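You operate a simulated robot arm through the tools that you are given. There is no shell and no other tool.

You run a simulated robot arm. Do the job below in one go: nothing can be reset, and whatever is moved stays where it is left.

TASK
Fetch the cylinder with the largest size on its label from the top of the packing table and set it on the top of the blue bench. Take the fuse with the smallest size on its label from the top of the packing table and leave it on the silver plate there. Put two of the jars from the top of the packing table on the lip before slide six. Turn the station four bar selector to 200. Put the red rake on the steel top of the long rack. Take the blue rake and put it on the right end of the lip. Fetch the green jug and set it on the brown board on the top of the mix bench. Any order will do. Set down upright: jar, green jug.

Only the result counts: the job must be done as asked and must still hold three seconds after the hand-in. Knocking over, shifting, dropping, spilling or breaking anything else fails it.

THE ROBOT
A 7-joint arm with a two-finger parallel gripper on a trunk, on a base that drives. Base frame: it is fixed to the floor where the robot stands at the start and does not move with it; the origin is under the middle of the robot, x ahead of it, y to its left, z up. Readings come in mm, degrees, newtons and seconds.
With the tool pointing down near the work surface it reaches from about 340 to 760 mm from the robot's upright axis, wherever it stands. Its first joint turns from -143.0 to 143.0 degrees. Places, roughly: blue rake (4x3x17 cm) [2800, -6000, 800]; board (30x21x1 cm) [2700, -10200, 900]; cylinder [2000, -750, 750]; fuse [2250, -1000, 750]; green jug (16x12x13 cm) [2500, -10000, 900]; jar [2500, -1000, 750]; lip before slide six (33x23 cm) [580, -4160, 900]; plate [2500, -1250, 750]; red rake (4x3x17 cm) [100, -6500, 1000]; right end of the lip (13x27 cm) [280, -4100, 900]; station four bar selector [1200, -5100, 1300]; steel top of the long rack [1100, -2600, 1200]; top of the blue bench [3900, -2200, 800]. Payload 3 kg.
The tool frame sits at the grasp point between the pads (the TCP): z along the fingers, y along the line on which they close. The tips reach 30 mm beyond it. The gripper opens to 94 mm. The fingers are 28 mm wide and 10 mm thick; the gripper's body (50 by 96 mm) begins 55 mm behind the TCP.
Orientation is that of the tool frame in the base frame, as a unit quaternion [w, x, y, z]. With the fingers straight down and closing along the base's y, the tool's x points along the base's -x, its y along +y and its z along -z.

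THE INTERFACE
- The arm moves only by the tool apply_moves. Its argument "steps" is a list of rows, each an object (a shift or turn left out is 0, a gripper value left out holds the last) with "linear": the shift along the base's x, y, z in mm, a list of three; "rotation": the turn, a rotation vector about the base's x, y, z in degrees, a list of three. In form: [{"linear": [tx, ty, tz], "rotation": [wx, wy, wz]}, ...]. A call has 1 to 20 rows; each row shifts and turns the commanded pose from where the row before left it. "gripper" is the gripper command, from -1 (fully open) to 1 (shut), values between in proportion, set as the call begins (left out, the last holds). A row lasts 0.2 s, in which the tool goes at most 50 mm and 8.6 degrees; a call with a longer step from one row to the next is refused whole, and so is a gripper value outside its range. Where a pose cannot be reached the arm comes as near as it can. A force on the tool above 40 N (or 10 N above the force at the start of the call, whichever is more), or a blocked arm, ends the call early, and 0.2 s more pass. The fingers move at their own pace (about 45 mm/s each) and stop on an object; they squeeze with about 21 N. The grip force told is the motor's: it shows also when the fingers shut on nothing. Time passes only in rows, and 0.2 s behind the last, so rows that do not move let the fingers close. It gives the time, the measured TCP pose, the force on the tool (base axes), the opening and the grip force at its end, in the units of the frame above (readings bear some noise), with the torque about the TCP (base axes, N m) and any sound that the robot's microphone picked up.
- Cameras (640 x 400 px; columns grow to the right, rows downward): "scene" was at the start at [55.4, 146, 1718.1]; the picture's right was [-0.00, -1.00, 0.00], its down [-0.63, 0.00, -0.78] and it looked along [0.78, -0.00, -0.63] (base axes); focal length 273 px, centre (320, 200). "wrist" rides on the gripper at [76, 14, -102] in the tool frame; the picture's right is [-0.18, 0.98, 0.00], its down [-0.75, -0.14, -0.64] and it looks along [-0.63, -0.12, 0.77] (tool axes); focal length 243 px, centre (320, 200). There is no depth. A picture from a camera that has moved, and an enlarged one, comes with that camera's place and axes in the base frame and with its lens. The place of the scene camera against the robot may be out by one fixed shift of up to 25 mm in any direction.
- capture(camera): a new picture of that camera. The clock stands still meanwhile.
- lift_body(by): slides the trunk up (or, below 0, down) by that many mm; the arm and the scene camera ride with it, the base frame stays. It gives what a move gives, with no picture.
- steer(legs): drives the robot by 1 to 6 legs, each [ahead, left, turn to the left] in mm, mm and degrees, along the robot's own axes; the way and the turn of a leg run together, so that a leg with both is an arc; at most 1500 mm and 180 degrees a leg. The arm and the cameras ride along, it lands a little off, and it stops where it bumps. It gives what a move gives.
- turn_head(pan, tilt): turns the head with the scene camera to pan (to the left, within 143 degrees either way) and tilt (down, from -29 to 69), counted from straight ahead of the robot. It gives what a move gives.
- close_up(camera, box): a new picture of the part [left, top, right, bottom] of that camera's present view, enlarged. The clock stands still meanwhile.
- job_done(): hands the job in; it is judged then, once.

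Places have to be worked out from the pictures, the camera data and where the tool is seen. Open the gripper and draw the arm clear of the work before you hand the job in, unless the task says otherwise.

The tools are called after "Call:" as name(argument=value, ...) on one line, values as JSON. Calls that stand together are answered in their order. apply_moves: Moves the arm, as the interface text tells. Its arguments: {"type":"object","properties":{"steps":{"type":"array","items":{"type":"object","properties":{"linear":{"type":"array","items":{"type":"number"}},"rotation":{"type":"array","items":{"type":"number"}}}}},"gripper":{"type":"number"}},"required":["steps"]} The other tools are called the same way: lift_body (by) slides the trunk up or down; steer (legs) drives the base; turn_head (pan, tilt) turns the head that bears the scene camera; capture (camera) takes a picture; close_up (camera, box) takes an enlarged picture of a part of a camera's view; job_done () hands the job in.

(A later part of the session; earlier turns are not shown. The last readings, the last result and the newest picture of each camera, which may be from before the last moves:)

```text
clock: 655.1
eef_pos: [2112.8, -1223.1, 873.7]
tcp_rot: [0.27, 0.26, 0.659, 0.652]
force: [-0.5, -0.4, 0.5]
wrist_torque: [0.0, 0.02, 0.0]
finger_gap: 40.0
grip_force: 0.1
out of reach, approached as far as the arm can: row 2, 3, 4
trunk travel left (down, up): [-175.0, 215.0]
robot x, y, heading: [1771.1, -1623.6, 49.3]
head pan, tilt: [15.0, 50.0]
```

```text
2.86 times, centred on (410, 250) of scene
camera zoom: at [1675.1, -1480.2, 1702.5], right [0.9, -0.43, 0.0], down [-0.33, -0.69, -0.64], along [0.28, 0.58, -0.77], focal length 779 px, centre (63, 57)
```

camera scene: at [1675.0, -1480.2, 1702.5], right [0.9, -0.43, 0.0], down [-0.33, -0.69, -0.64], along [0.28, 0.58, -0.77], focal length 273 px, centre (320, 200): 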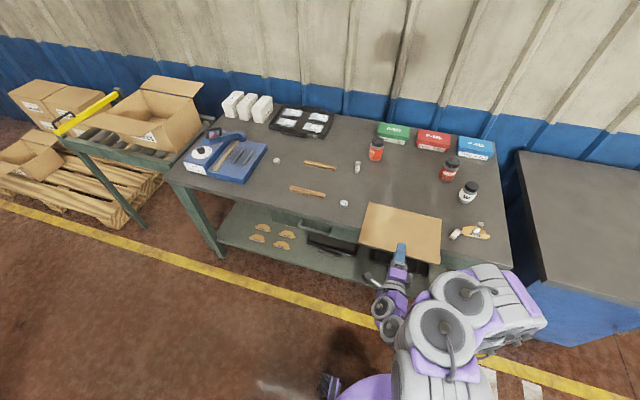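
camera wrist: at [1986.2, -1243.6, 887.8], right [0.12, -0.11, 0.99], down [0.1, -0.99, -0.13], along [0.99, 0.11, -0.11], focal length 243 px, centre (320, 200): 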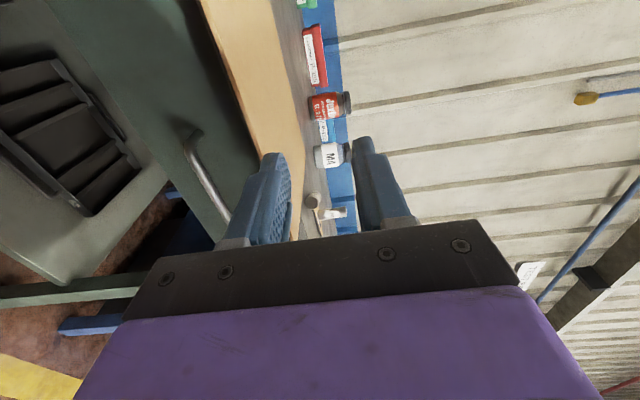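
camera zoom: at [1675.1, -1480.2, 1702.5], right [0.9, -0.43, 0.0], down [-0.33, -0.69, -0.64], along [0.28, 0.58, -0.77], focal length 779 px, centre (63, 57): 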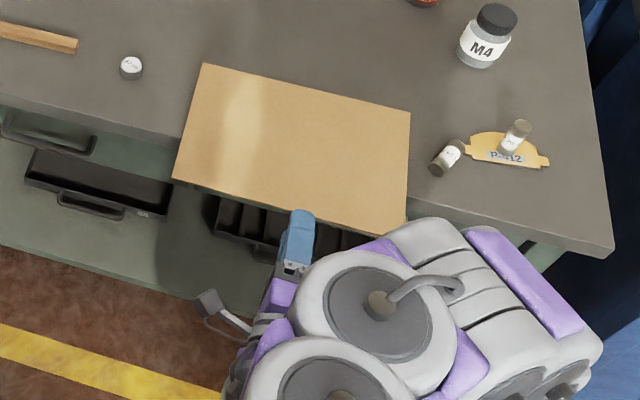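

Reach limits stop at 874 here, so I'll use the trunk to come down the remaining 49 mm.

Call:
lift_body(by=-30)

Call:
lift_body(by=-19)

Call:
capture(camera="wrist")

Call:
close_up(camera="scene", box=[320, 160, 500, 300])

```text
clock: 655.9
eef_pos: [2112.5, -1222.0, 844.2]
tcp_rot: [0.269, 0.26, 0.659, 0.652]
force: [-0.6, 0.0, -0.5]
wrist_torque: [0.0, -0.02, -0.02]
finger_gap: 39.9
grip_force: 0.1
trunk travel left (down, up): [-145.0, 245.0]
robot x, y, heading: [1770.2, -1627.2, 49.2]
head pan, tilt: [15.0, 50.0]
```

```text
clock: 656.5
eef_pos: [2112.4, -1223.1, 825.1]
tcp_rot: [0.269, 0.26, 0.66, 0.652]
force: [-0.2, 0.1, 0.3]
wrist_torque: [0.0, 0.0, -0.03]
finger_gap: 40.0
grip_force: 0.0
trunk travel left (down, up): [-126.0, 264.0]
robot x, y, heading: [1771.2, -1627.9, 49.4]
head pan, tilt: [15.0, 50.0]
```

```text
taken
camera wrist: at [1986.1, -1243.7, 838.9], right [0.12, -0.11, 0.99], down [0.1, -0.99, -0.13], along [0.99, 0.11, -0.11], focal length 243 px, centre (320, 200)
```

wrist: 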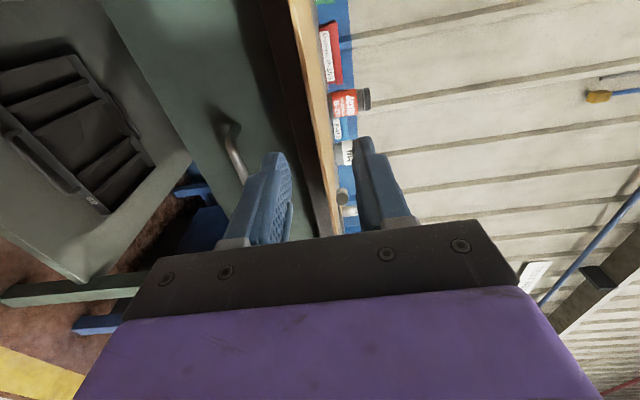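

```text
2.86 times, centred on (410, 230) of scene
camera zoom: at [1674.8, -1480.3, 1653.4], right [0.9, -0.43, 0.0], down [-0.33, -0.69, -0.64], along [0.28, 0.58, -0.77], focal length 779 px, centre (63, 114)
```

zoom: 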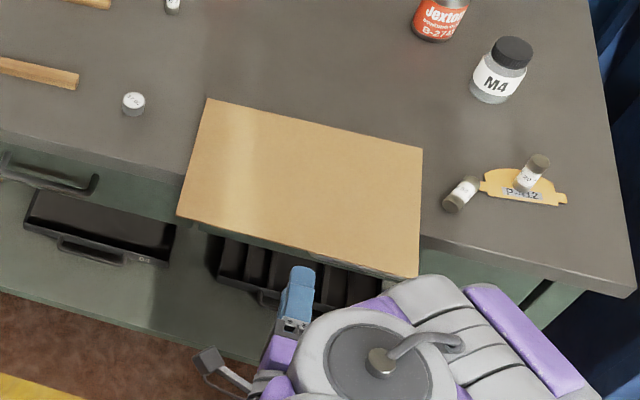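

The sheet lies between the two fingers. Advancing 92 mm along the tool so the fingers pass above and below the sheet.

Call:
apply_moves(steps=[{"linear": [16, 16.5, 0]}, {"linear": [16, 16.5, 0]}, {"linear": [16, 16.5, 0]}, {}])

Call:
capture(camera="wrist")

Call:
close_up(camera="scene", box=[320, 160, 500, 300])

```text
clock: 657.5
eef_pos: [2160.0, -1174.2, 824.8]
tcp_rot: [0.27, 0.26, 0.659, 0.652]
force: [-0.2, 0.3, -0.5]
wrist_torque: [0.0, 0.02, 0.0]
finger_gap: 40.0
grip_force: 0.1
trunk travel left (down, up): [-126.0, 264.0]
robot x, y, heading: [1767.7, -1624.7, 49.2]
head pan, tilt: [15.0, 50.0]
```

```text
taken
camera wrist: at [2034.2, -1194.4, 838.7], right [0.12, -0.11, 0.99], down [0.1, -0.99, -0.13], along [0.99, 0.11, -0.11], focal length 243 px, centre (320, 200)
```

wrist: 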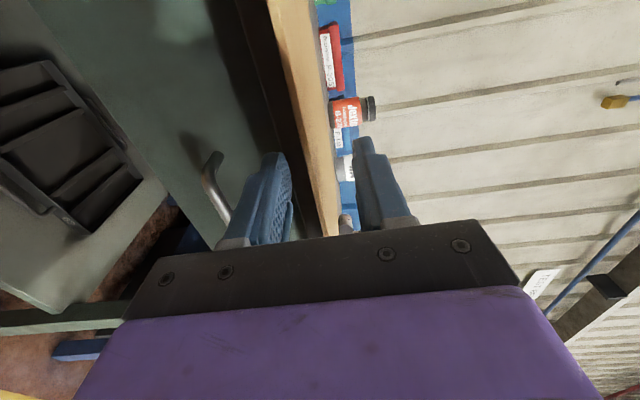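

```text
2.86 times, centred on (410, 230) of scene
camera zoom: at [1674.3, -1479.2, 1653.3], right [0.9, -0.43, 0.0], down [-0.33, -0.69, -0.64], along [0.28, 0.58, -0.77], focal length 779 px, centre (63, 114)
```

zoom: 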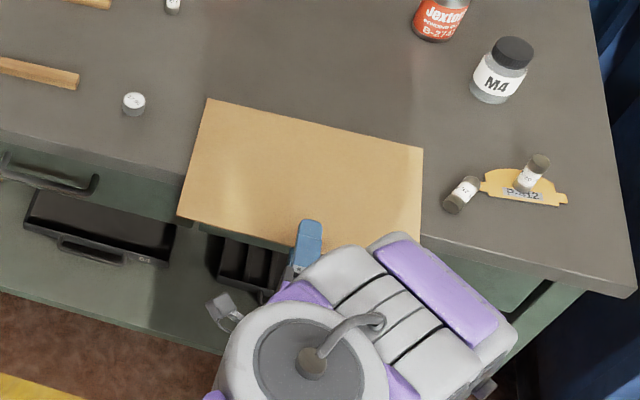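

The upper finger is over the sheet by 25 mm. Advancing another 30 mm and closing.

Call:
apply_moves(steps=[{"linear": [10, 10.5, 0]}, {"linear": [10, 10.5, 0]}, {}])

Call:
apply_moves(steps=[{}, {}, {}, {}], gripper=1)

Call:
close_up(camera="scene", box=[320, 160, 500, 300])

```text
clock: 658.3
eef_pos: [2178.6, -1153.0, 826.8]
tcp_rot: [0.27, 0.26, 0.659, 0.651]
force: [-0.8, 0.0, 0.6]
wrist_torque: [0.02, 0.01, -0.03]
finger_gap: 39.7
grip_force: 0.1
trunk travel left (down, up): [-126.0, 264.0]
robot x, y, heading: [1771.7, -1622.9, 49.5]
head pan, tilt: [15.0, 50.0]
```

```text
clock: 659.3
eef_pos: [2179.0, -1153.3, 825.7]
tcp_rot: [0.269, 0.261, 0.659, 0.652]
force: [0.0, 0.8, -0.1]
wrist_torque: [-0.05, 0.0, 0.0]
finger_gap: 7.8
grip_force: 21.0
trunk travel left (down, up): [-126.0, 264.0]
robot x, y, heading: [1768.7, -1627.4, 49.4]
head pan, tilt: [15.0, 50.0]
```

```text
2.86 times, centred on (410, 230) of scene
camera zoom: at [1674.7, -1479.3, 1653.4], right [0.9, -0.43, 0.0], down [-0.33, -0.69, -0.64], along [0.28, 0.58, -0.77], focal length 779 px, centre (63, 114)
```

zoom: 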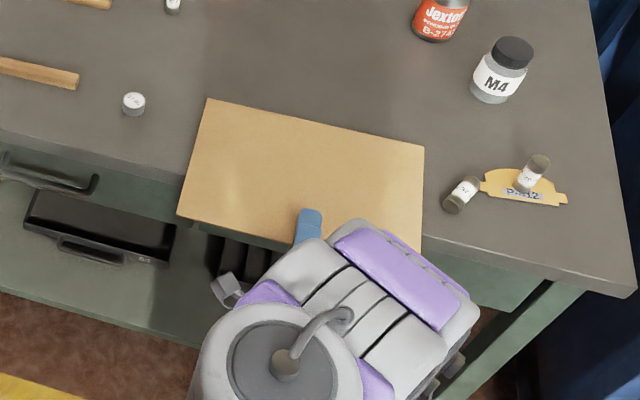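

Gripped — the board is about 8 mm thick. Lifting a little with the trunk and checking the load.

Call:
lift_body(by=30)

Call:
close_up(camera="scene", box=[320, 160, 500, 300])

Call:
capture(camera="wrist")

```text
clock: 660.1
eef_pos: [2180.0, -1154.5, 856.6]
tcp_rot: [0.27, 0.26, 0.659, 0.652]
force: [0.0, 0.3, -1.2]
wrist_torque: [-0.03, 0.03, -0.01]
finger_gap: 7.7
grip_force: 21.5
trunk travel left (down, up): [-156.0, 234.0]
robot x, y, heading: [1768.9, -1627.2, 49.3]
head pan, tilt: [15.0, 50.0]
```

```text
2.86 times, centred on (410, 230) of scene
camera zoom: at [1674.8, -1479.0, 1683.4], right [0.9, -0.43, 0.0], down [-0.33, -0.69, -0.64], along [0.28, 0.58, -0.77], focal length 779 px, centre (63, 114)
```

zoom: 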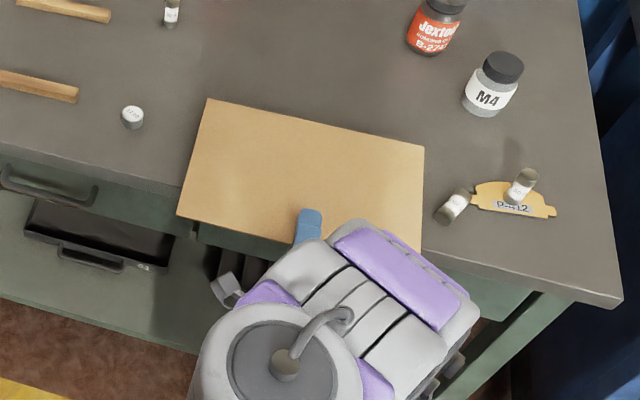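

```text
taken
camera wrist: at [2053.4, -1174.6, 869.0], right [0.12, -0.11, 0.99], down [0.1, -0.99, -0.13], along [0.99, 0.11, -0.11], focal length 243 px, centre (320, 200)
```

wrist: 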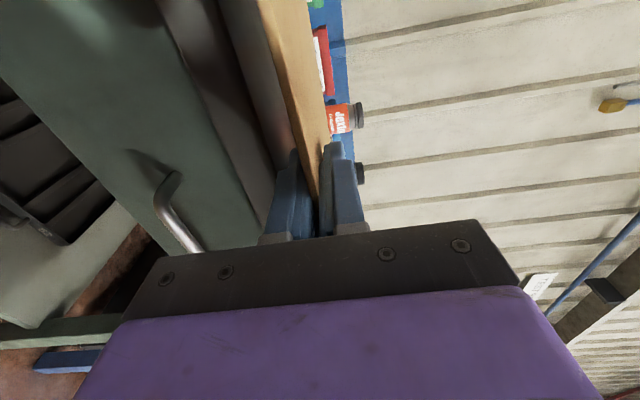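

The board is light and held level. Raising it well clear of everything.

Call:
lift_body(by=120)

Call:
apply_moves(steps=[{"linear": [-5, -5, 25]}, {"linear": [-5, -5, 25]}, {}])

Call:
steer(legs=[[-200, 0, 0]])

Call:
capture(camera="scene")

```text
clock: 661.6
eef_pos: [2179.4, -1154.8, 976.0]
tcp_rot: [0.269, 0.26, 0.66, 0.652]
force: [-0.1, -0.8, -0.9]
wrist_torque: [-0.01, 0.03, 0.0]
finger_gap: 7.8
grip_force: 21.2
trunk travel left (down, up): [-276.0, 114.0]
robot x, y, heading: [1770.5, -1626.5, 49.4]
head pan, tilt: [15.0, 50.0]
```

```text
clock: 662.4
eef_pos: [2171.2, -1165.1, 1027.0]
tcp_rot: [0.269, 0.26, 0.659, 0.652]
force: [-0.4, -0.3, 0.3]
wrist_torque: [-0.04, 0.0, -0.01]
finger_gap: 7.8
grip_force: 21.0
trunk travel left (down, up): [-276.0, 114.0]
robot x, y, heading: [1772.7, -1626.7, 49.4]
head pan, tilt: [15.0, 50.0]
```

```text
clock: 664.0
eef_pos: [2040.4, -1318.2, 1028.1]
tcp_rot: [0.27, 0.261, 0.658, 0.653]
force: [-0.5, 0.0, -0.2]
wrist_torque: [-0.03, 0.03, 0.01]
finger_gap: 7.9
grip_force: 21.4
trunk travel left (down, up): [-276.0, 114.0]
robot x, y, heading: [1638.3, -1781.4, 49.2]
head pan, tilt: [15.0, 50.0]
```

```text
taken
camera scene: at [1546.0, -1633.5, 1803.7], right [0.9, -0.43, 0.0], down [-0.33, -0.69, -0.64], along [0.28, 0.58, -0.77], focal length 273 px, centre (320, 200)
```

scene: 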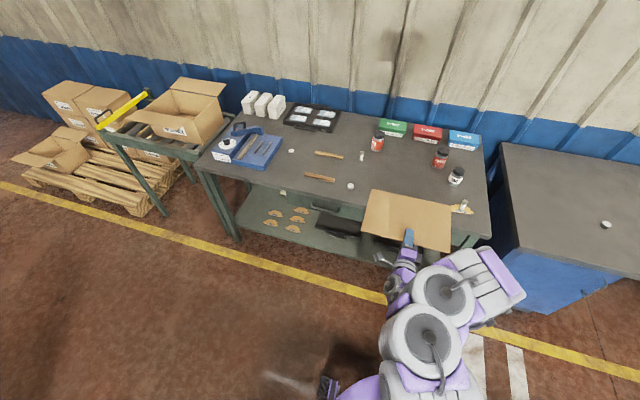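

Clear of the table. Now turning the board in the air: rotating the tool +91° to point left, drawing in slightly.

Call:
apply_moves(steps=[{"linear": [-16.2, -1.9, 0], "rotation": [0, 0, 8.3]}, {"linear": [-16.2, -1.9, 0], "rotation": [0, 0, 8.3]}, {"linear": [-16.2, -1.9, 0], "rotation": [0, 0, 8.3]}, {"linear": [-16.2, -1.9, 0], "rotation": [0, 0, 8.3]}, {"linear": [-16.2, -1.9, 0], "rotation": [0, 0, 8.3]}, {"linear": [-16.2, -1.9, 0], "rotation": [0, 0, 8.3]}, {}])

Call:
capture(camera="scene")

```text
clock: 665.6
eef_pos: [1940.8, -1330.7, 1028.8]
tcp_rot: [-0.03, -0.041, 0.707, 0.706]
force: [0.3, 0.7, -0.7]
wrist_torque: [-0.04, 0.03, 0.03]
finger_gap: 7.5
grip_force: 21.0
trunk travel left (down, up): [-276.0, 114.0]
robot x, y, heading: [1637.5, -1779.8, 49.1]
head pan, tilt: [15.0, 50.0]
```

```text
taken
camera scene: at [1546.1, -1632.1, 1803.6], right [0.9, -0.43, 0.0], down [-0.33, -0.69, -0.64], along [0.28, 0.58, -0.77], focal length 273 px, centre (320, 200)
```

scene: 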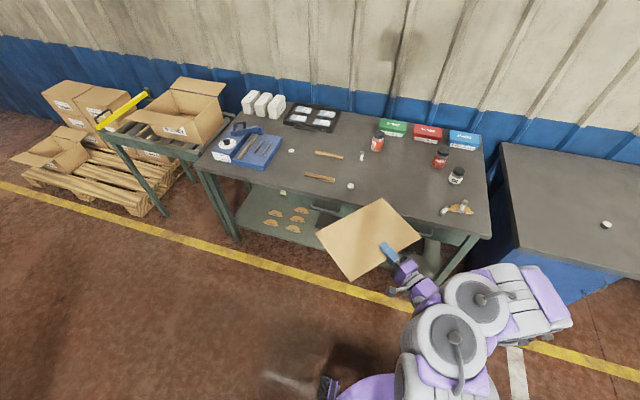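

Good. Continuing the turn to about 137°.

Call:
apply_moves(steps=[{"linear": [-14, -2, 0], "rotation": [0, 0, 8.3]}, {"linear": [-14, -2, 0], "rotation": [0, 0, 8.3]}, {"linear": [-14, -2, 0], "rotation": [0, 0, 8.3]}, {"linear": [-14, -2, 0], "rotation": [0, 0, 8.3]}, {"linear": [-14, -2, 0], "rotation": [0, 0, 8]}, {}])

Call:
capture(camera="scene")

```text
clock: 667.0
eef_pos: [1871.0, -1339.6, 1027.5]
tcp_rot: [-0.278, -0.286, 0.647, 0.65]
force: [0.0, 0.2, -0.9]
wrist_torque: [-0.01, -0.02, -0.01]
finger_gap: 7.6
grip_force: 20.8
trunk travel left (down, up): [-276.0, 114.0]
robot x, y, heading: [1639.1, -1775.1, 49.5]
head pan, tilt: [15.0, 50.0]
```

```text
taken
camera scene: at [1545.8, -1631.2, 1803.5], right [0.9, -0.43, 0.0], down [-0.33, -0.69, -0.64], along [0.28, 0.58, -0.77], focal length 273 px, centre (320, 200)
```

scene: 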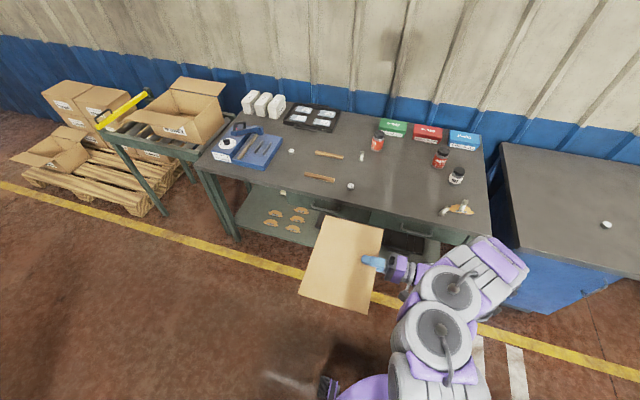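

The board is now turned as it must lie. Driving left and forward so it comes over the slats (staying at height ~1027).

Call:
steer(legs=[[0, 231, 0], [300, 0, 0], [245, 0, 0]])

Call:
apply_moves(steps=[{}, {}, {}, {}, {}, {}, {}, {}, {}, {}])

Call:
turn_head(pan=20, tilt=50)

Call:
capture(camera="scene")

```text
clock: 671.8
eef_pos: [2052.3, -773.6, 1026.5]
tcp_rot: [-0.277, -0.286, 0.648, 0.649]
force: [0.2, 0.2, -0.9]
wrist_torque: [-0.04, -0.03, 0.03]
finger_gap: 7.8
grip_force: 21.4
trunk travel left (down, up): [-276.0, 114.0]
robot x, y, heading: [1821.5, -1214.3, 49.4]
head pan, tilt: [15.0, 50.0]
```

```text
clock: 674.0
eef_pos: [2051.8, -777.4, 1028.6]
tcp_rot: [-0.276, -0.287, 0.647, 0.65]
force: [-0.1, -0.5, 0.0]
wrist_torque: [-0.03, -0.06, 0.02]
finger_gap: 7.7
grip_force: 21.1
trunk travel left (down, up): [-276.0, 114.0]
robot x, y, heading: [1817.4, -1213.3, 48.9]
head pan, tilt: [15.0, 50.0]
```

```text
clock: 674.6
eef_pos: [2053.6, -777.3, 1028.4]
tcp_rot: [-0.276, -0.287, 0.647, 0.65]
force: [0.2, -0.2, -0.5]
wrist_torque: [-0.03, -0.03, -0.01]
finger_gap: 7.9
grip_force: 21.1
trunk travel left (down, up): [-276.0, 114.0]
robot x, y, heading: [1824.0, -1218.1, 49.2]
head pan, tilt: [20.0, 50.0]
```

```text
taken
camera scene: at [1720.7, -1065.1, 1803.5], right [0.93, -0.35, 0.0], down [-0.27, -0.72, -0.64], along [0.23, 0.6, -0.77], focal length 273 px, centre (320, 200)
```

scene: 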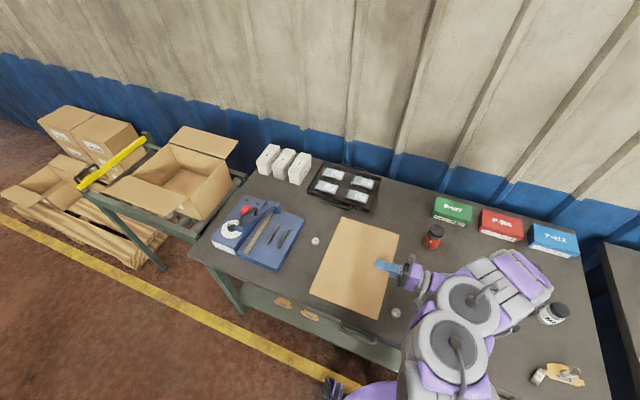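

The board is above the slats. I'll move it to the final position over them and tip it nose-down by 11° (needed so the hand clears the table), then check.

Call:
apply_moves(steps=[{"linear": [17.5, 18.7, 0], "rotation": [-2.5, -2.7, 0]}, {"linear": [17.5, 18.7, 0], "rotation": [-2.5, -2.7, 0]}, {"linear": [17.5, 18.7, 0], "rotation": [-2.5, -2.7, 0]}, {}, {}])

Call:
close_up(camera="scene", box=[280, 190, 480, 340])

Call:
capture(camera="scene")

```text
clock: 675.8
eef_pos: [2104.0, -720.4, 1024.9]
tcp_rot: [-0.249, -0.314, 0.706, 0.584]
force: [-0.6, -0.2, -0.1]
wrist_torque: [-0.06, -0.03, 0.01]
finger_gap: 7.8
grip_force: 21.5
trunk travel left (down, up): [-276.0, 114.0]
robot x, y, heading: [1821.3, -1211.6, 49.1]
head pan, tilt: [20.0, 50.0]
```

```text
2.67 times, centred on (380, 265) of scene
camera zoom: at [1720.8, -1064.3, 1803.4], right [0.94, -0.35, 0.0], down [-0.27, -0.72, -0.64], along [0.23, 0.6, -0.77], focal length 727 px, centre (160, 27)
```

zoom: 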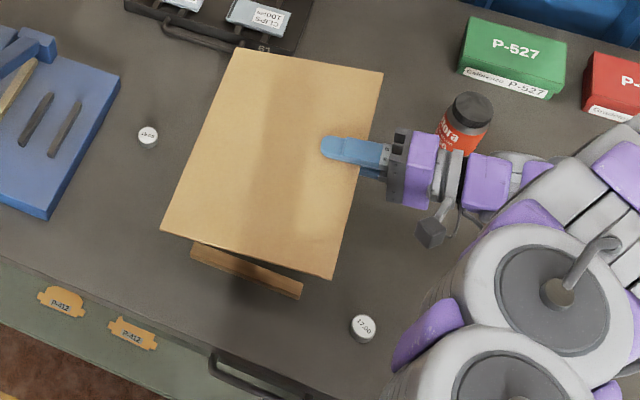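

```text
taken
camera scene: at [1720.8, -1064.3, 1803.4], right [0.94, -0.35, 0.0], down [-0.27, -0.72, -0.64], along [0.23, 0.6, -0.77], focal length 273 px, centre (320, 200)
```

scene: 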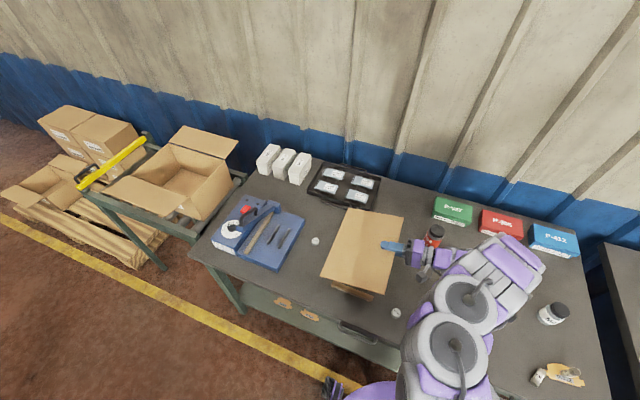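

Aligned over the slats with an 11° tilt. Lowering with the trunk in stages.

Call:
lift_body(by=-70)

Call:
close_up(camera="scene", box=[280, 190, 480, 340])

Call:
capture(camera="wrist")

```text
clock: 676.9
eef_pos: [2104.4, -720.6, 956.9]
tcp_rot: [-0.247, -0.313, 0.706, 0.586]
force: [0.3, -0.1, 0.0]
wrist_torque: [-0.04, -0.03, -0.02]
finger_gap: 7.5
grip_force: 21.5
trunk travel left (down, up): [-206.0, 184.0]
robot x, y, heading: [1822.5, -1211.5, 49.2]
head pan, tilt: [20.0, 50.0]
```

```text
2.67 times, centred on (380, 265) of scene
camera zoom: at [1720.6, -1064.9, 1733.5], right [0.94, -0.35, 0.0], down [-0.27, -0.72, -0.64], along [0.23, 0.6, -0.77], focal length 727 px, centre (160, 27)
```

zoom: 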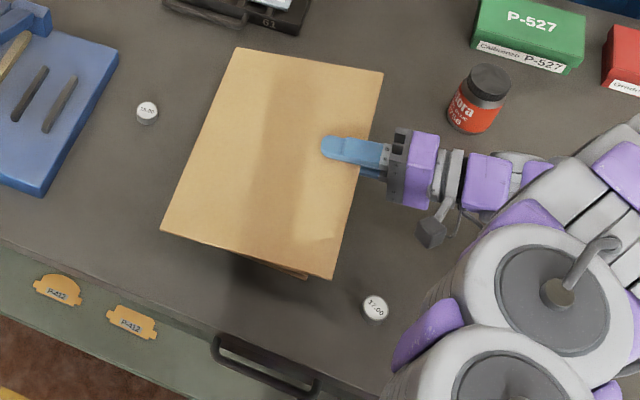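

```text
taken
camera wrist: at [2123.8, -843.7, 989.3], right [-0.03, 0.25, 0.97], down [0.99, 0.11, 0.0], along [-0.1, 0.96, -0.25], focal length 243 px, centre (320, 200)
```

wrist: 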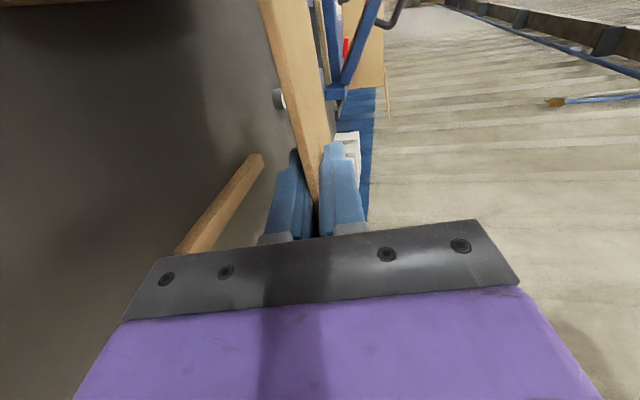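

Continuing down; the front slat is visible below.

Call:
lift_body(by=-31)

Call:
apply_moves(steps=[{"linear": [0, 0, -12]}, {"linear": [0, 0, -12]}, {}])

Call:
close_up(camera="scene", box=[280, 170, 480, 320])

Call:
capture(camera="wrist")

```text
clock: 677.6
eef_pos: [2104.3, -721.2, 927.3]
tcp_rot: [-0.247, -0.314, 0.706, 0.585]
force: [0.6, -0.4, -0.3]
wrist_torque: [0.0, -0.01, 0.0]
finger_gap: 7.7
grip_force: 20.9
trunk travel left (down, up): [-175.0, 215.0]
robot x, y, heading: [1820.2, -1209.1, 49.0]
head pan, tilt: [20.0, 50.0]
```

```text
clock: 678.5
eef_pos: [2103.0, -721.0, 901.2]
tcp_rot: [-0.248, -0.314, 0.705, 0.585]
force: [-0.4, -0.4, -0.4]
wrist_torque: [-0.01, -0.01, 0.03]
finger_gap: 7.6
grip_force: 20.6
trunk travel left (down, up): [-175.0, 215.0]
robot x, y, heading: [1817.3, -1214.9, 49.0]
head pan, tilt: [20.0, 50.0]
```

```text
2.67 times, centred on (380, 245) of scene
camera zoom: at [1720.5, -1064.8, 1702.5], right [0.94, -0.35, 0.0], down [-0.27, -0.72, -0.64], along [0.23, 0.6, -0.77], focal length 727 px, centre (160, 80)
```

zoom: 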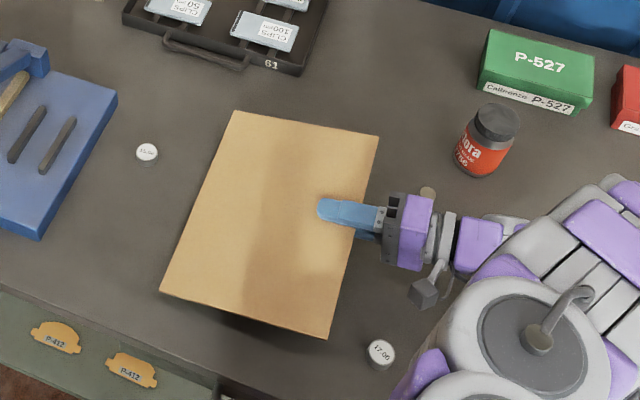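

```text
taken
camera wrist: at [2123.1, -842.9, 934.1], right [-0.03, 0.25, 0.97], down [0.99, 0.1, 0.0], along [-0.1, 0.96, -0.25], focal length 243 px, centre (320, 200)
```

wrist: 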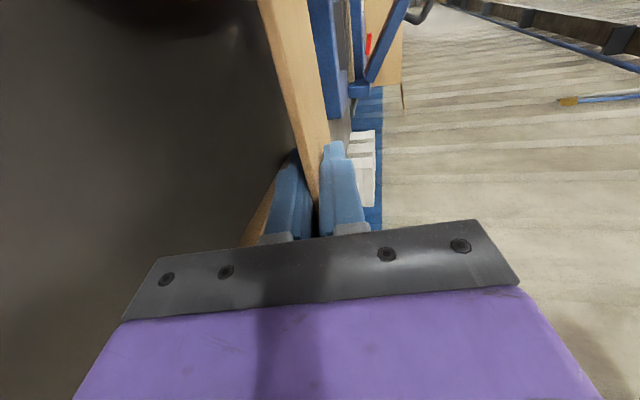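

Board centre is at about [2034,-668], target [2037,-676]. Applying a small correction while lowering, then feeling for the slats.

Call:
apply_moves(steps=[{"linear": [1, -3, -8]}, {"linear": [1, -3, -8]}, {"linear": [0, 0, -4]}, {}])

Call:
apply_moves(steps=[{"linear": [0, 0, -3]}, {"linear": [0, 0, -3]}, {}])

Call:
capture(camera="wrist")

```text
clock: 679.5
eef_pos: [2108.0, -726.1, 880.5]
tcp_rot: [-0.248, -0.314, 0.705, 0.585]
force: [0.0, -0.2, 0.5]
wrist_torque: [0.01, -0.02, -0.01]
finger_gap: 7.8
grip_force: 20.8
trunk travel left (down, up): [-175.0, 215.0]
robot x, y, heading: [1824.6, -1211.6, 49.4]
head pan, tilt: [20.0, 50.0]
```

```text
clock: 680.2
eef_pos: [2107.3, -726.3, 876.0]
tcp_rot: [-0.248, -0.313, 0.705, 0.586]
force: [0.6, -0.1, 0.0]
wrist_torque: [0.02, -0.02, 0.0]
finger_gap: 7.7
grip_force: 20.9
trunk travel left (down, up): [-175.0, 215.0]
robot x, y, heading: [1820.2, -1212.3, 49.0]
head pan, tilt: [20.0, 50.0]
```

```text
taken
camera wrist: at [2125.6, -849.5, 908.3], right [-0.02, 0.25, 0.97], down [0.99, 0.1, 0.0], along [-0.1, 0.96, -0.25], focal length 243 px, centre (320, 200)
```

wrist: 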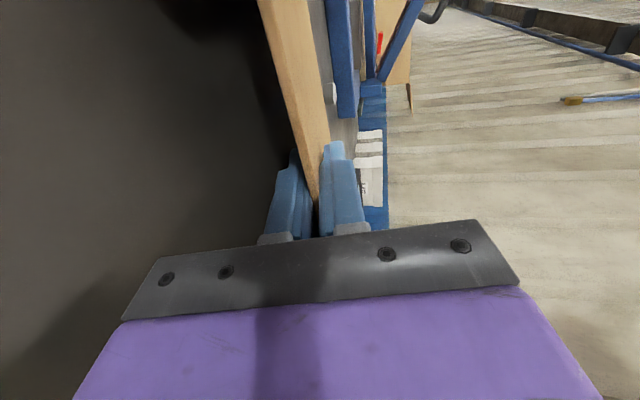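

Still free at 876; continuing down in 2 mm steps.

Call:
apply_moves(steps=[{"linear": [0, 0, -2]}, {"linear": [0, 0, -2]}, {}])

Call:
apply_moves(steps=[{"linear": [0, 0, -2]}, {"linear": [0, 0, -2]}, {}])

Call:
close_up(camera="scene", box=[280, 170, 480, 320])

```text
clock: 681.0
eef_pos: [2106.6, -727.2, 872.4]
tcp_rot: [-0.247, -0.313, 0.705, 0.586]
force: [-0.3, -0.4, -0.3]
wrist_torque: [-0.03, 0.04, -0.04]
finger_gap: 7.8
grip_force: 20.9
trunk travel left (down, up): [-175.0, 215.0]
robot x, y, heading: [1822.4, -1213.7, 49.1]
head pan, tilt: [20.0, 50.0]
```

```text
clock: 681.9
eef_pos: [2107.4, -727.7, 868.1]
tcp_rot: [-0.249, -0.313, 0.706, 0.585]
force: [-0.7, -0.8, 1.6]
wrist_torque: [0.02, 0.48, 0.02]
finger_gap: 7.6
grip_force: 21.1
trunk travel left (down, up): [-175.0, 215.0]
robot x, y, heading: [1824.1, -1215.5, 49.3]
head pan, tilt: [20.0, 50.0]
```

```text
2.67 times, centred on (380, 245) of scene
camera zoom: at [1720.5, -1065.2, 1702.5], right [0.94, -0.35, 0.0], down [-0.27, -0.72, -0.64], along [0.23, 0.6, -0.77], focal length 727 px, centre (160, 80)
```

zoom: 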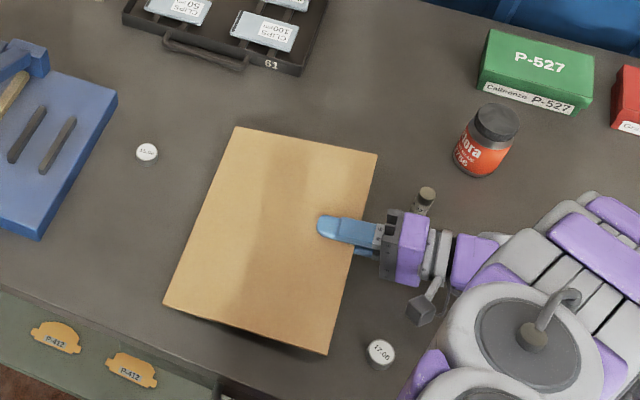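

Contact with the slats, and the board's centre measures [2036,-676] — right on target. Opening the fingers moderately so the board settles onto the slats.

Call:
apply_moves(steps=[{}, {}, {}], gripper=0.0)

Call:
close_up(camera="scene", box=[280, 170, 480, 320])

Call:
capture(camera="wrist")

```text
clock: 682.6
eef_pos: [2105.7, -728.3, 868.7]
tcp_rot: [-0.248, -0.313, 0.706, 0.585]
force: [-0.7, 0.4, -0.8]
wrist_torque: [-0.02, 0.01, -0.01]
finger_gap: 47.1
grip_force: 0.5
trunk travel left (down, up): [-175.0, 215.0]
robot x, y, heading: [1822.8, -1213.9, 49.1]
head pan, tilt: [20.0, 50.0]
```

```text
2.67 times, centred on (380, 245) of scene
camera zoom: at [1720.6, -1064.9, 1702.5], right [0.94, -0.35, 0.0], down [-0.27, -0.72, -0.64], along [0.23, 0.6, -0.77], focal length 727 px, centre (160, 80)
```

zoom: 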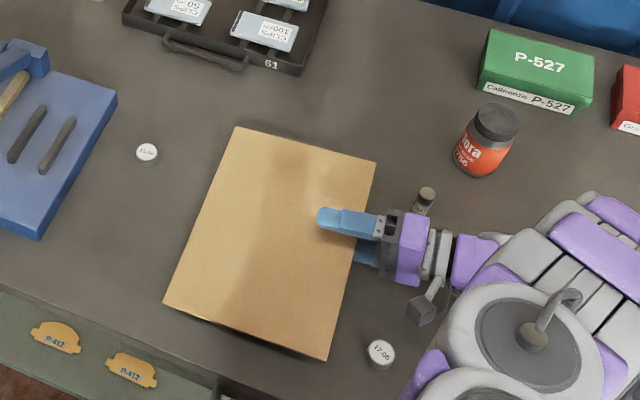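

```text
taken
camera wrist: at [2126.0, -849.8, 900.2], right [-0.02, 0.25, 0.97], down [0.99, 0.1, 0.0], along [-0.1, 0.96, -0.25], focal length 243 px, centre (320, 200)
```

wrist: 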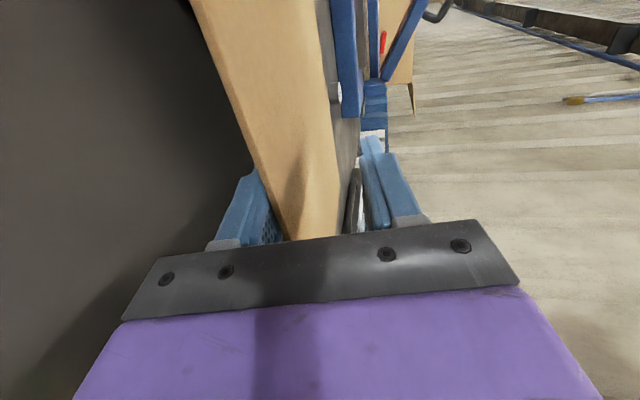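

The board has settled on the slats. Withdrawing the fingers straight back along the tool axis.

Call:
apply_moves(steps=[{"linear": [5, -4.7, 1]}, {"linear": [7.2, -6.7, 1.9]}, {"linear": [10.8, -10, 2.9]}, {"linear": [14.4, -13.4, 3.9]}, {"linear": [18, -16.7, 4.9]}, {"linear": [18, -16.7, 4.9]}, {}])

Call:
close_up(camera="scene", box=[280, 170, 480, 320])

```text
clock: 684.2
eef_pos: [2181.0, -796.0, 887.3]
tcp_rot: [-0.248, -0.312, 0.706, 0.585]
force: [0.0, -0.3, 0.4]
wrist_torque: [-0.02, 0.02, 0.02]
finger_gap: 47.0
grip_force: 0.4
trunk travel left (down, up): [-175.0, 215.0]
robot x, y, heading: [1819.4, -1213.6, 49.0]
head pan, tilt: [20.0, 50.0]
```

```text
2.67 times, centred on (380, 245) of scene
camera zoom: at [1722.1, -1066.2, 1702.7], right [0.94, -0.35, 0.0], down [-0.27, -0.72, -0.64], along [0.23, 0.6, -0.77], focal length 727 px, centre (160, 80)
```

zoom: 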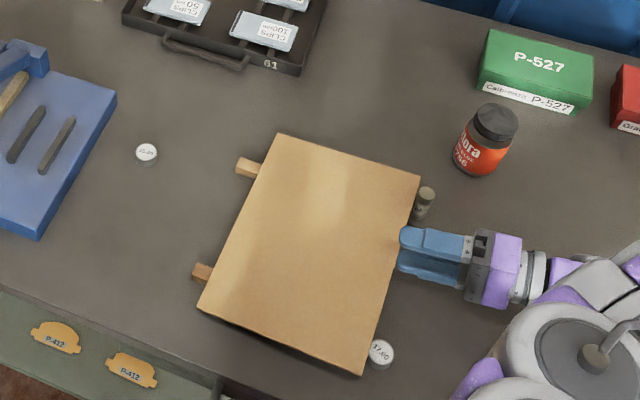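

The lower finger dragged the board about 55 mm east along the slats. I'll withdraw fully first, then push it back west by its edge.

Call:
apply_moves(steps=[{"linear": [11, -10, 6]}, {"linear": [11, -10, 10]}, {"linear": [5, -5, 30]}, {"linear": [0, 0, 30]}, {}])

Call:
close_up(camera="scene", box=[280, 170, 480, 320])

Call:
capture(camera="wrist")

```text
clock: 685.5
eef_pos: [2208.2, -821.6, 963.8]
tcp_rot: [-0.248, -0.313, 0.706, 0.584]
force: [0.0, -0.5, 0.0]
wrist_torque: [0.03, -0.01, 0.03]
finger_gap: 46.9
grip_force: 0.1
trunk travel left (down, up): [-175.0, 215.0]
robot x, y, heading: [1819.0, -1212.6, 49.2]
head pan, tilt: [20.0, 50.0]
```

```text
2.67 times, centred on (380, 245) of scene
camera zoom: at [1721.9, -1066.1, 1702.6], right [0.94, -0.35, 0.0], down [-0.27, -0.72, -0.64], along [0.23, 0.6, -0.77], focal length 727 px, centre (160, 80)
```

zoom: 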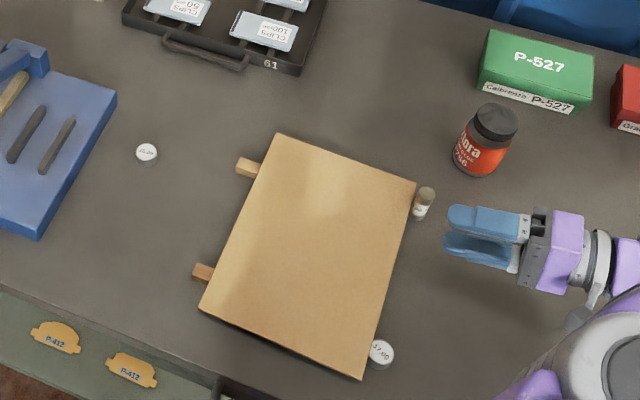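

```text
taken
camera wrist: at [2227.1, -943.4, 994.8], right [-0.02, 0.25, 0.97], down [0.99, 0.11, 0.0], along [-0.1, 0.96, -0.25], focal length 243 px, centre (320, 200)
```

wrist: 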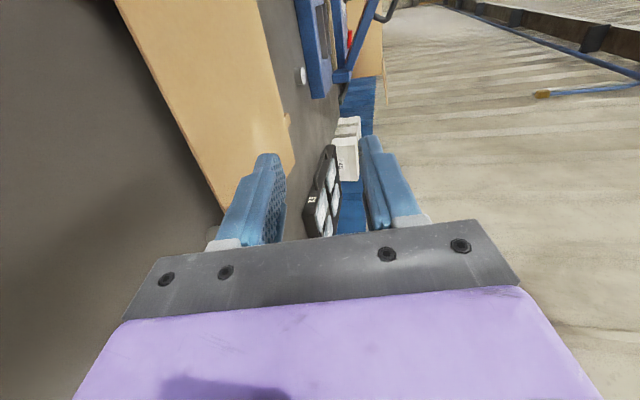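

The board rests on the slats but sits about 55 mm too far east. I'll close the fingers, tilt the tool to about 30°, and push its east edge back along the slats.

Call:
apply_moves(steps=[{"linear": [0, 0, 0], "rotation": [-4.3, -4.6, 0]}, {"linear": [0, 0, 0], "rotation": [-4.3, -4.6, 0]}, {"linear": [0, 0, 0], "rotation": [-4.3, -4.6, 0]}, {}, {}], gripper=1)

Call:
apply_moves(steps=[{"linear": [-6, -1, -35]}, {"linear": [-6, -1, -35]}, {"linear": [-6, 3, -25]}, {}])

Call:
close_up(camera="scene", box=[280, 170, 480, 320])

Call:
capture(camera="wrist")

```text
clock: 686.6
eef_pos: [2207.8, -820.6, 963.4]
tcp_rot: [-0.196, -0.352, 0.791, 0.46]
force: [-0.1, -0.4, -0.4]
wrist_torque: [0.0, 0.01, 0.02]
finger_gap: 0.0
grip_force: 20.8
trunk travel left (down, up): [-175.0, 215.0]
robot x, y, heading: [1820.0, -1208.6, 49.2]
head pan, tilt: [20.0, 50.0]
```

```text
clock: 687.6
eef_pos: [2188.3, -821.5, 867.9]
tcp_rot: [-0.194, -0.352, 0.792, 0.46]
force: [-0.5, 0.2, -0.1]
wrist_torque: [0.0, 0.02, -0.05]
finger_gap: 0.0
grip_force: 20.6
trunk travel left (down, up): [-175.0, 215.0]
robot x, y, heading: [1821.2, -1211.4, 49.3]
head pan, tilt: [20.0, 50.0]
```

```text
2.67 times, centred on (380, 245) of scene
camera zoom: at [1721.3, -1065.8, 1702.6], right [0.94, -0.35, 0.0], down [-0.27, -0.72, -0.64], along [0.23, 0.6, -0.77], focal length 727 px, centre (160, 80)
```

zoom: 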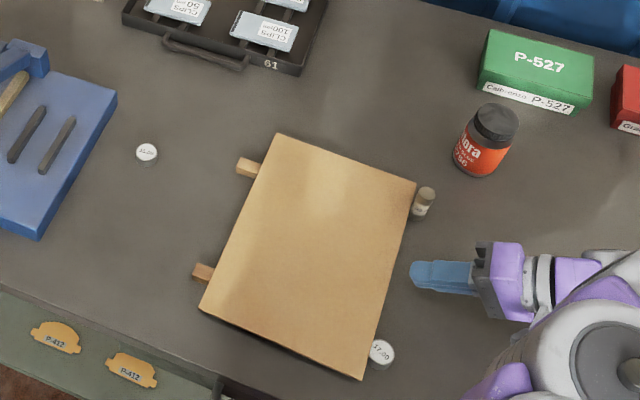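

```text
taken
camera wrist: at [2196.7, -933.5, 930.1], right [-0.25, 0.46, 0.85], down [0.97, 0.13, 0.21], along [-0.01, 0.88, -0.48], focal length 243 px, centre (320, 200)
```

wrist: 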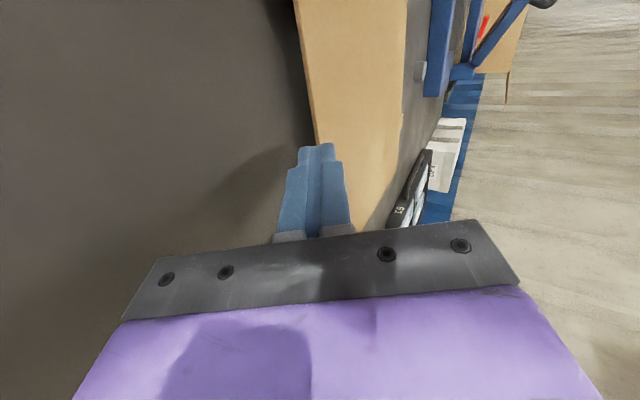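

The closed fingertips face the middle of the board's east edge. Lowering to edge height and pushing west, first 60 mm.

Call:
apply_moves(steps=[{"linear": [1.3, 1.3, -7]}, {"linear": [1.3, 1.2, -6]}, {"linear": [-7.3, 6.8, 0]}, {"linear": [-7.3, 6.8, 0]}, {"linear": [-7.3, 6.8, 0]}, {"linear": [-7.3, 6.8, 0]}, {"linear": [-7.3, 6.8, 0]}, {"linear": [-7.3, 6.8, 0]}, {}])

Call:
close_up(camera="scene", box=[280, 170, 480, 320])

```text
clock: 689.6
eef_pos: [2147.6, -777.0, 855.2]
tcp_rot: [-0.195, -0.352, 0.791, 0.46]
force: [1.1, 0.2, 0.9]
wrist_torque: [0.02, -0.02, -0.01]
finger_gap: 0.2
grip_force: 20.3
trunk travel left (down, up): [-175.0, 215.0]
robot x, y, heading: [1818.5, -1216.3, 49.0]
head pan, tilt: [20.0, 50.0]
```

```text
2.67 times, centred on (380, 245) of scene
camera zoom: at [1721.0, -1065.3, 1702.5], right [0.94, -0.35, 0.0], down [-0.27, -0.72, -0.64], along [0.23, 0.6, -0.77], focal length 727 px, centre (160, 80)
```

zoom: 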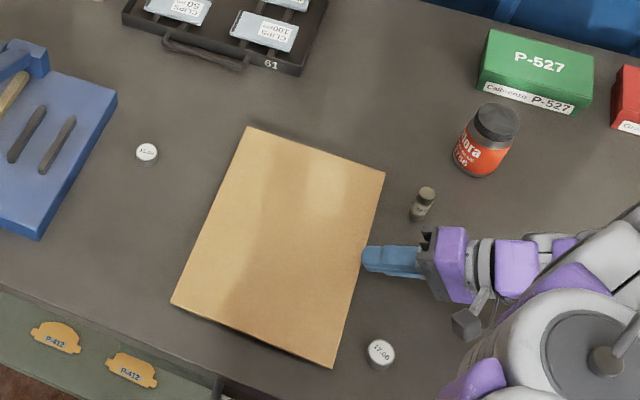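

The board slid back; about 14 mm remain. Pushing 14 mm more and checking.

Call:
apply_moves(steps=[{"linear": [-5, 4.7, 0]}, {"linear": [-5, 4.7, 0]}, {}])

Call:
close_up(camera="scene", box=[280, 170, 480, 320])

```text
clock: 690.5
eef_pos: [2138.3, -766.9, 855.0]
tcp_rot: [-0.196, -0.352, 0.792, 0.459]
force: [0.5, -0.3, 0.5]
wrist_torque: [0.02, -0.01, 0.0]
finger_gap: 0.0
grip_force: 21.0
trunk travel left (down, up): [-175.0, 215.0]
robot x, y, heading: [1817.6, -1213.0, 49.0]
head pan, tilt: [20.0, 50.0]
```

```text
2.67 times, centred on (380, 245) of scene
camera zoom: at [1720.9, -1065.3, 1702.5], right [0.94, -0.35, 0.0], down [-0.27, -0.72, -0.64], along [0.23, 0.6, -0.77], focal length 727 px, centre (160, 80)
```

zoom: 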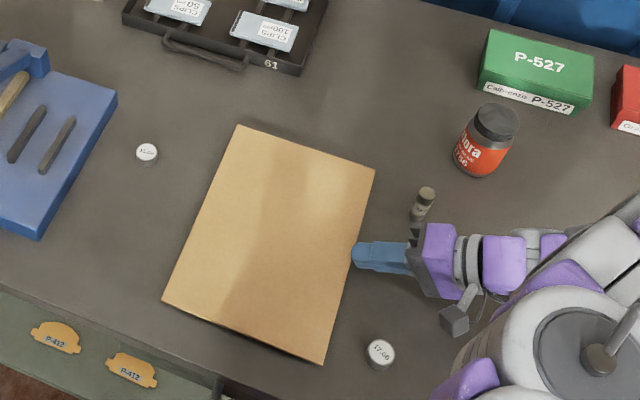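

The board is back within a few millimetres of its original place. Backing the fingers off and raising.

Call:
apply_moves(steps=[{"linear": [7.3, -6.8, 2]}, {"linear": [14.6, -13.6, 5]}, {"linear": [10, -9, 35]}, {"linear": [0, 0, 45]}, {"linear": [0, 0, 45]}, {"linear": [0, 0, 40]}, {}])

Call:
capture(camera="scene")

```text
clock: 692.0
eef_pos: [2170.6, -798.6, 1026.0]
tcp_rot: [-0.196, -0.351, 0.792, 0.46]
force: [0.1, 0.2, 0.2]
wrist_torque: [-0.01, 0.02, 0.04]
finger_gap: 0.1
grip_force: 20.9
trunk travel left (down, up): [-175.0, 215.0]
robot x, y, heading: [1823.3, -1210.0, 49.3]
head pan, tilt: [20.0, 50.0]
```

```text
taken
camera scene: at [1721.2, -1065.7, 1702.5], right [0.94, -0.35, 0.0], down [-0.27, -0.72, -0.64], along [0.23, 0.6, -0.77], focal length 273 px, centre (320, 200)
```

scene: 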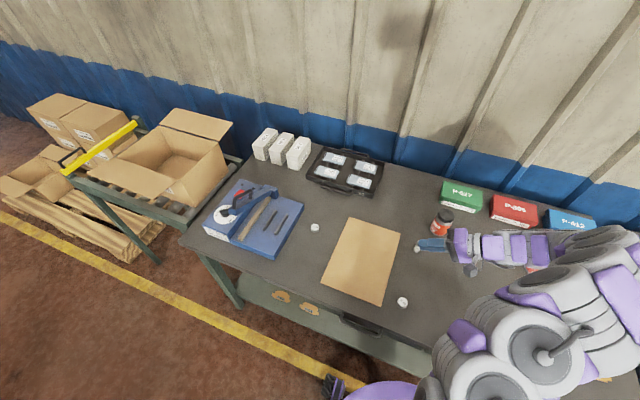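

The board is restored on its slats. Now un-tilting the tool back to pointing straight down (default).

Call:
apply_moves(steps=[{"rotation": [-5.1, -5.5, 0]}, {"rotation": [-5.1, -5.5, 0]}, {"rotation": [-5.1, -5.5, 0]}, {"rotation": [-5.1, -5.5, 0]}, {"rotation": [-5.1, -5.5, 0]}, {"rotation": [-5.1, -5.5, 0]}, {"rotation": [-5.1, -5.5, 0]}, {"rotation": [-5.1, -5.5, 0]}, {}])

Call:
capture(camera="scene")

Call:
capture(camera="wrist")

```text
clock: 694.0
eef_pos: [2169.5, -796.0, 1027.8]
tcp_rot: [0.002, -0.408, 0.913, -0.001]
force: [-0.2, 0.5, 0.4]
wrist_torque: [0.01, 0.01, 0.02]
finger_gap: 0.2
grip_force: 21.2
trunk travel left (down, up): [-175.0, 215.0]
robot x, y, heading: [1820.9, -1211.5, 49.2]
head pan, tilt: [20.0, 50.0]
```

```text
taken
camera scene: at [1718.4, -1063.8, 1702.3], right [0.94, -0.35, 0.0], down [-0.27, -0.72, -0.64], along [0.23, 0.6, -0.77], focal length 273 px, centre (320, 200)
```

scene: 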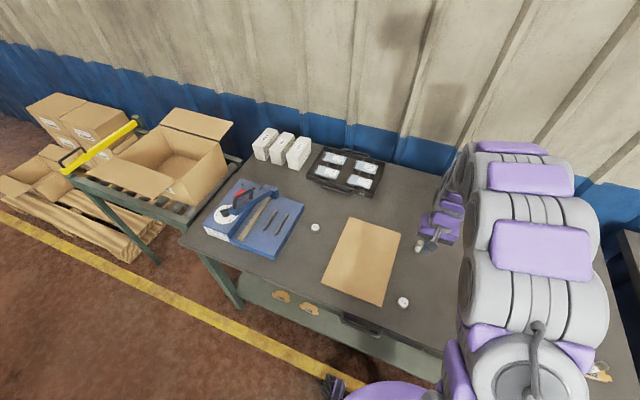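

```text
taken
camera wrist: at [2107.0, -842.3, 1129.3], right [-0.61, 0.79, 0.0], down [0.61, 0.47, 0.64], along [0.51, 0.39, -0.76], focal length 243 px, centre (320, 200)
```

wrist: 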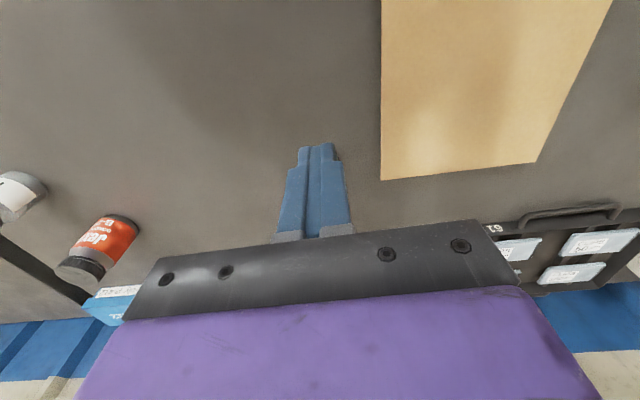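

Posture is normal again. Next the 32 A fuse: moving above its temporary spot (about [2240,-721]).

Call:
apply_moves(steps=[{"linear": [23.5, 25, -15]}, {"linear": [23.5, 25, -15]}, {"linear": [23.5, 25, -15]}, {}, {}], gripper=-0.1)

Call:
capture(camera="wrist")

```text
clock: 695.2
eef_pos: [2242.3, -720.6, 982.2]
tcp_rot: [0.0, -0.407, 0.913, 0.0]
force: [0.4, -0.2, -1.2]
wrist_torque: [-0.03, -0.03, 0.0]
finger_gap: 51.5
grip_force: 0.1
trunk travel left (down, up): [-175.0, 215.0]
robot x, y, heading: [1822.7, -1216.7, 49.3]
head pan, tilt: [20.0, 50.0]
```

```text
taken
camera wrist: at [2180.1, -767.6, 1085.1], right [-0.61, 0.79, 0.0], down [0.61, 0.47, 0.64], along [0.51, 0.39, -0.77], focal length 243 px, centre (320, 200)
```

wrist: 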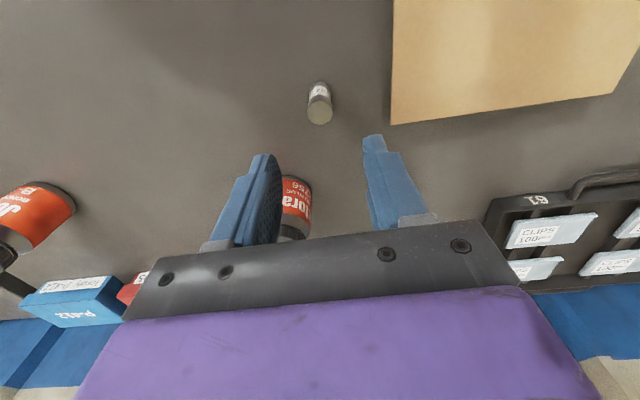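

Aligned over 32 A. Descending and gripping.

Call:
apply_moves(steps=[{"linear": [-2, -2, -40]}, {"linear": [0, 0, -40]}, {"linear": [0, 0, -28]}, {"linear": [0, 0, -10]}, {}])

Call:
apply_moves(steps=[{}, {}, {}, {}], gripper=1)

Call:
apply_moves(steps=[{"linear": [0, 0, 10]}, {"linear": [0, 0, 30]}, {"linear": [0, 0, 40]}, {"linear": [-14, -38, 10]}, {"linear": [-14, -38, 0]}, {"linear": [-14, -38, 0]}, {"linear": [-14, -38, 0]}, {"linear": [-15, -38, 0]}, {"linear": [-14, -37, 0]}, {}])

Call:
capture(camera="wrist")

```text
clock: 696.5
eef_pos: [2237.6, -724.3, 864.0]
tcp_rot: [0.002, -0.408, 0.913, 0.0]
force: [0.0, 0.0, -0.3]
wrist_torque: [-0.02, -0.03, 0.02]
finger_gap: 51.7
grip_force: 0.1
trunk travel left (down, up): [-175.0, 215.0]
robot x, y, heading: [1820.0, -1211.4, 49.1]
head pan, tilt: [20.0, 50.0]
```

```text
clock: 697.5
eef_pos: [2238.2, -724.0, 862.9]
tcp_rot: [0.002, -0.408, 0.913, -0.001]
force: [1.1, 0.1, 1.2]
wrist_torque: [-0.01, -0.03, -0.02]
finger_gap: 20.6
grip_force: 21.2
trunk travel left (down, up): [-175.0, 215.0]
robot x, y, heading: [1821.8, -1210.6, 49.1]
head pan, tilt: [20.0, 50.0]
```

```text
clock: 699.6
eef_pos: [2154.3, -951.7, 954.2]
tcp_rot: [0.002, -0.408, 0.913, 0.001]
force: [-0.2, 0.6, -0.7]
wrist_torque: [-0.01, -0.02, 0.02]
finger_gap: 21.2
grip_force: 20.6
trunk travel left (down, up): [-175.0, 215.0]
robot x, y, heading: [1821.4, -1214.0, 49.2]
head pan, tilt: [20.0, 50.0]
```

```text
taken
camera wrist: at [2091.8, -999.8, 1055.9], right [-0.61, 0.79, 0.0], down [0.61, 0.47, 0.64], along [0.51, 0.39, -0.76], focal length 243 px, centre (320, 200)
```

wrist: 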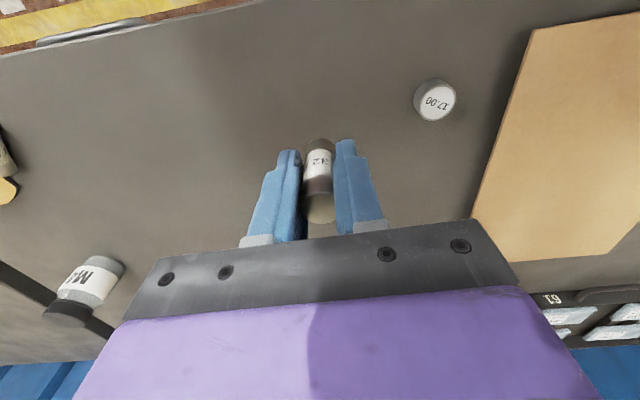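

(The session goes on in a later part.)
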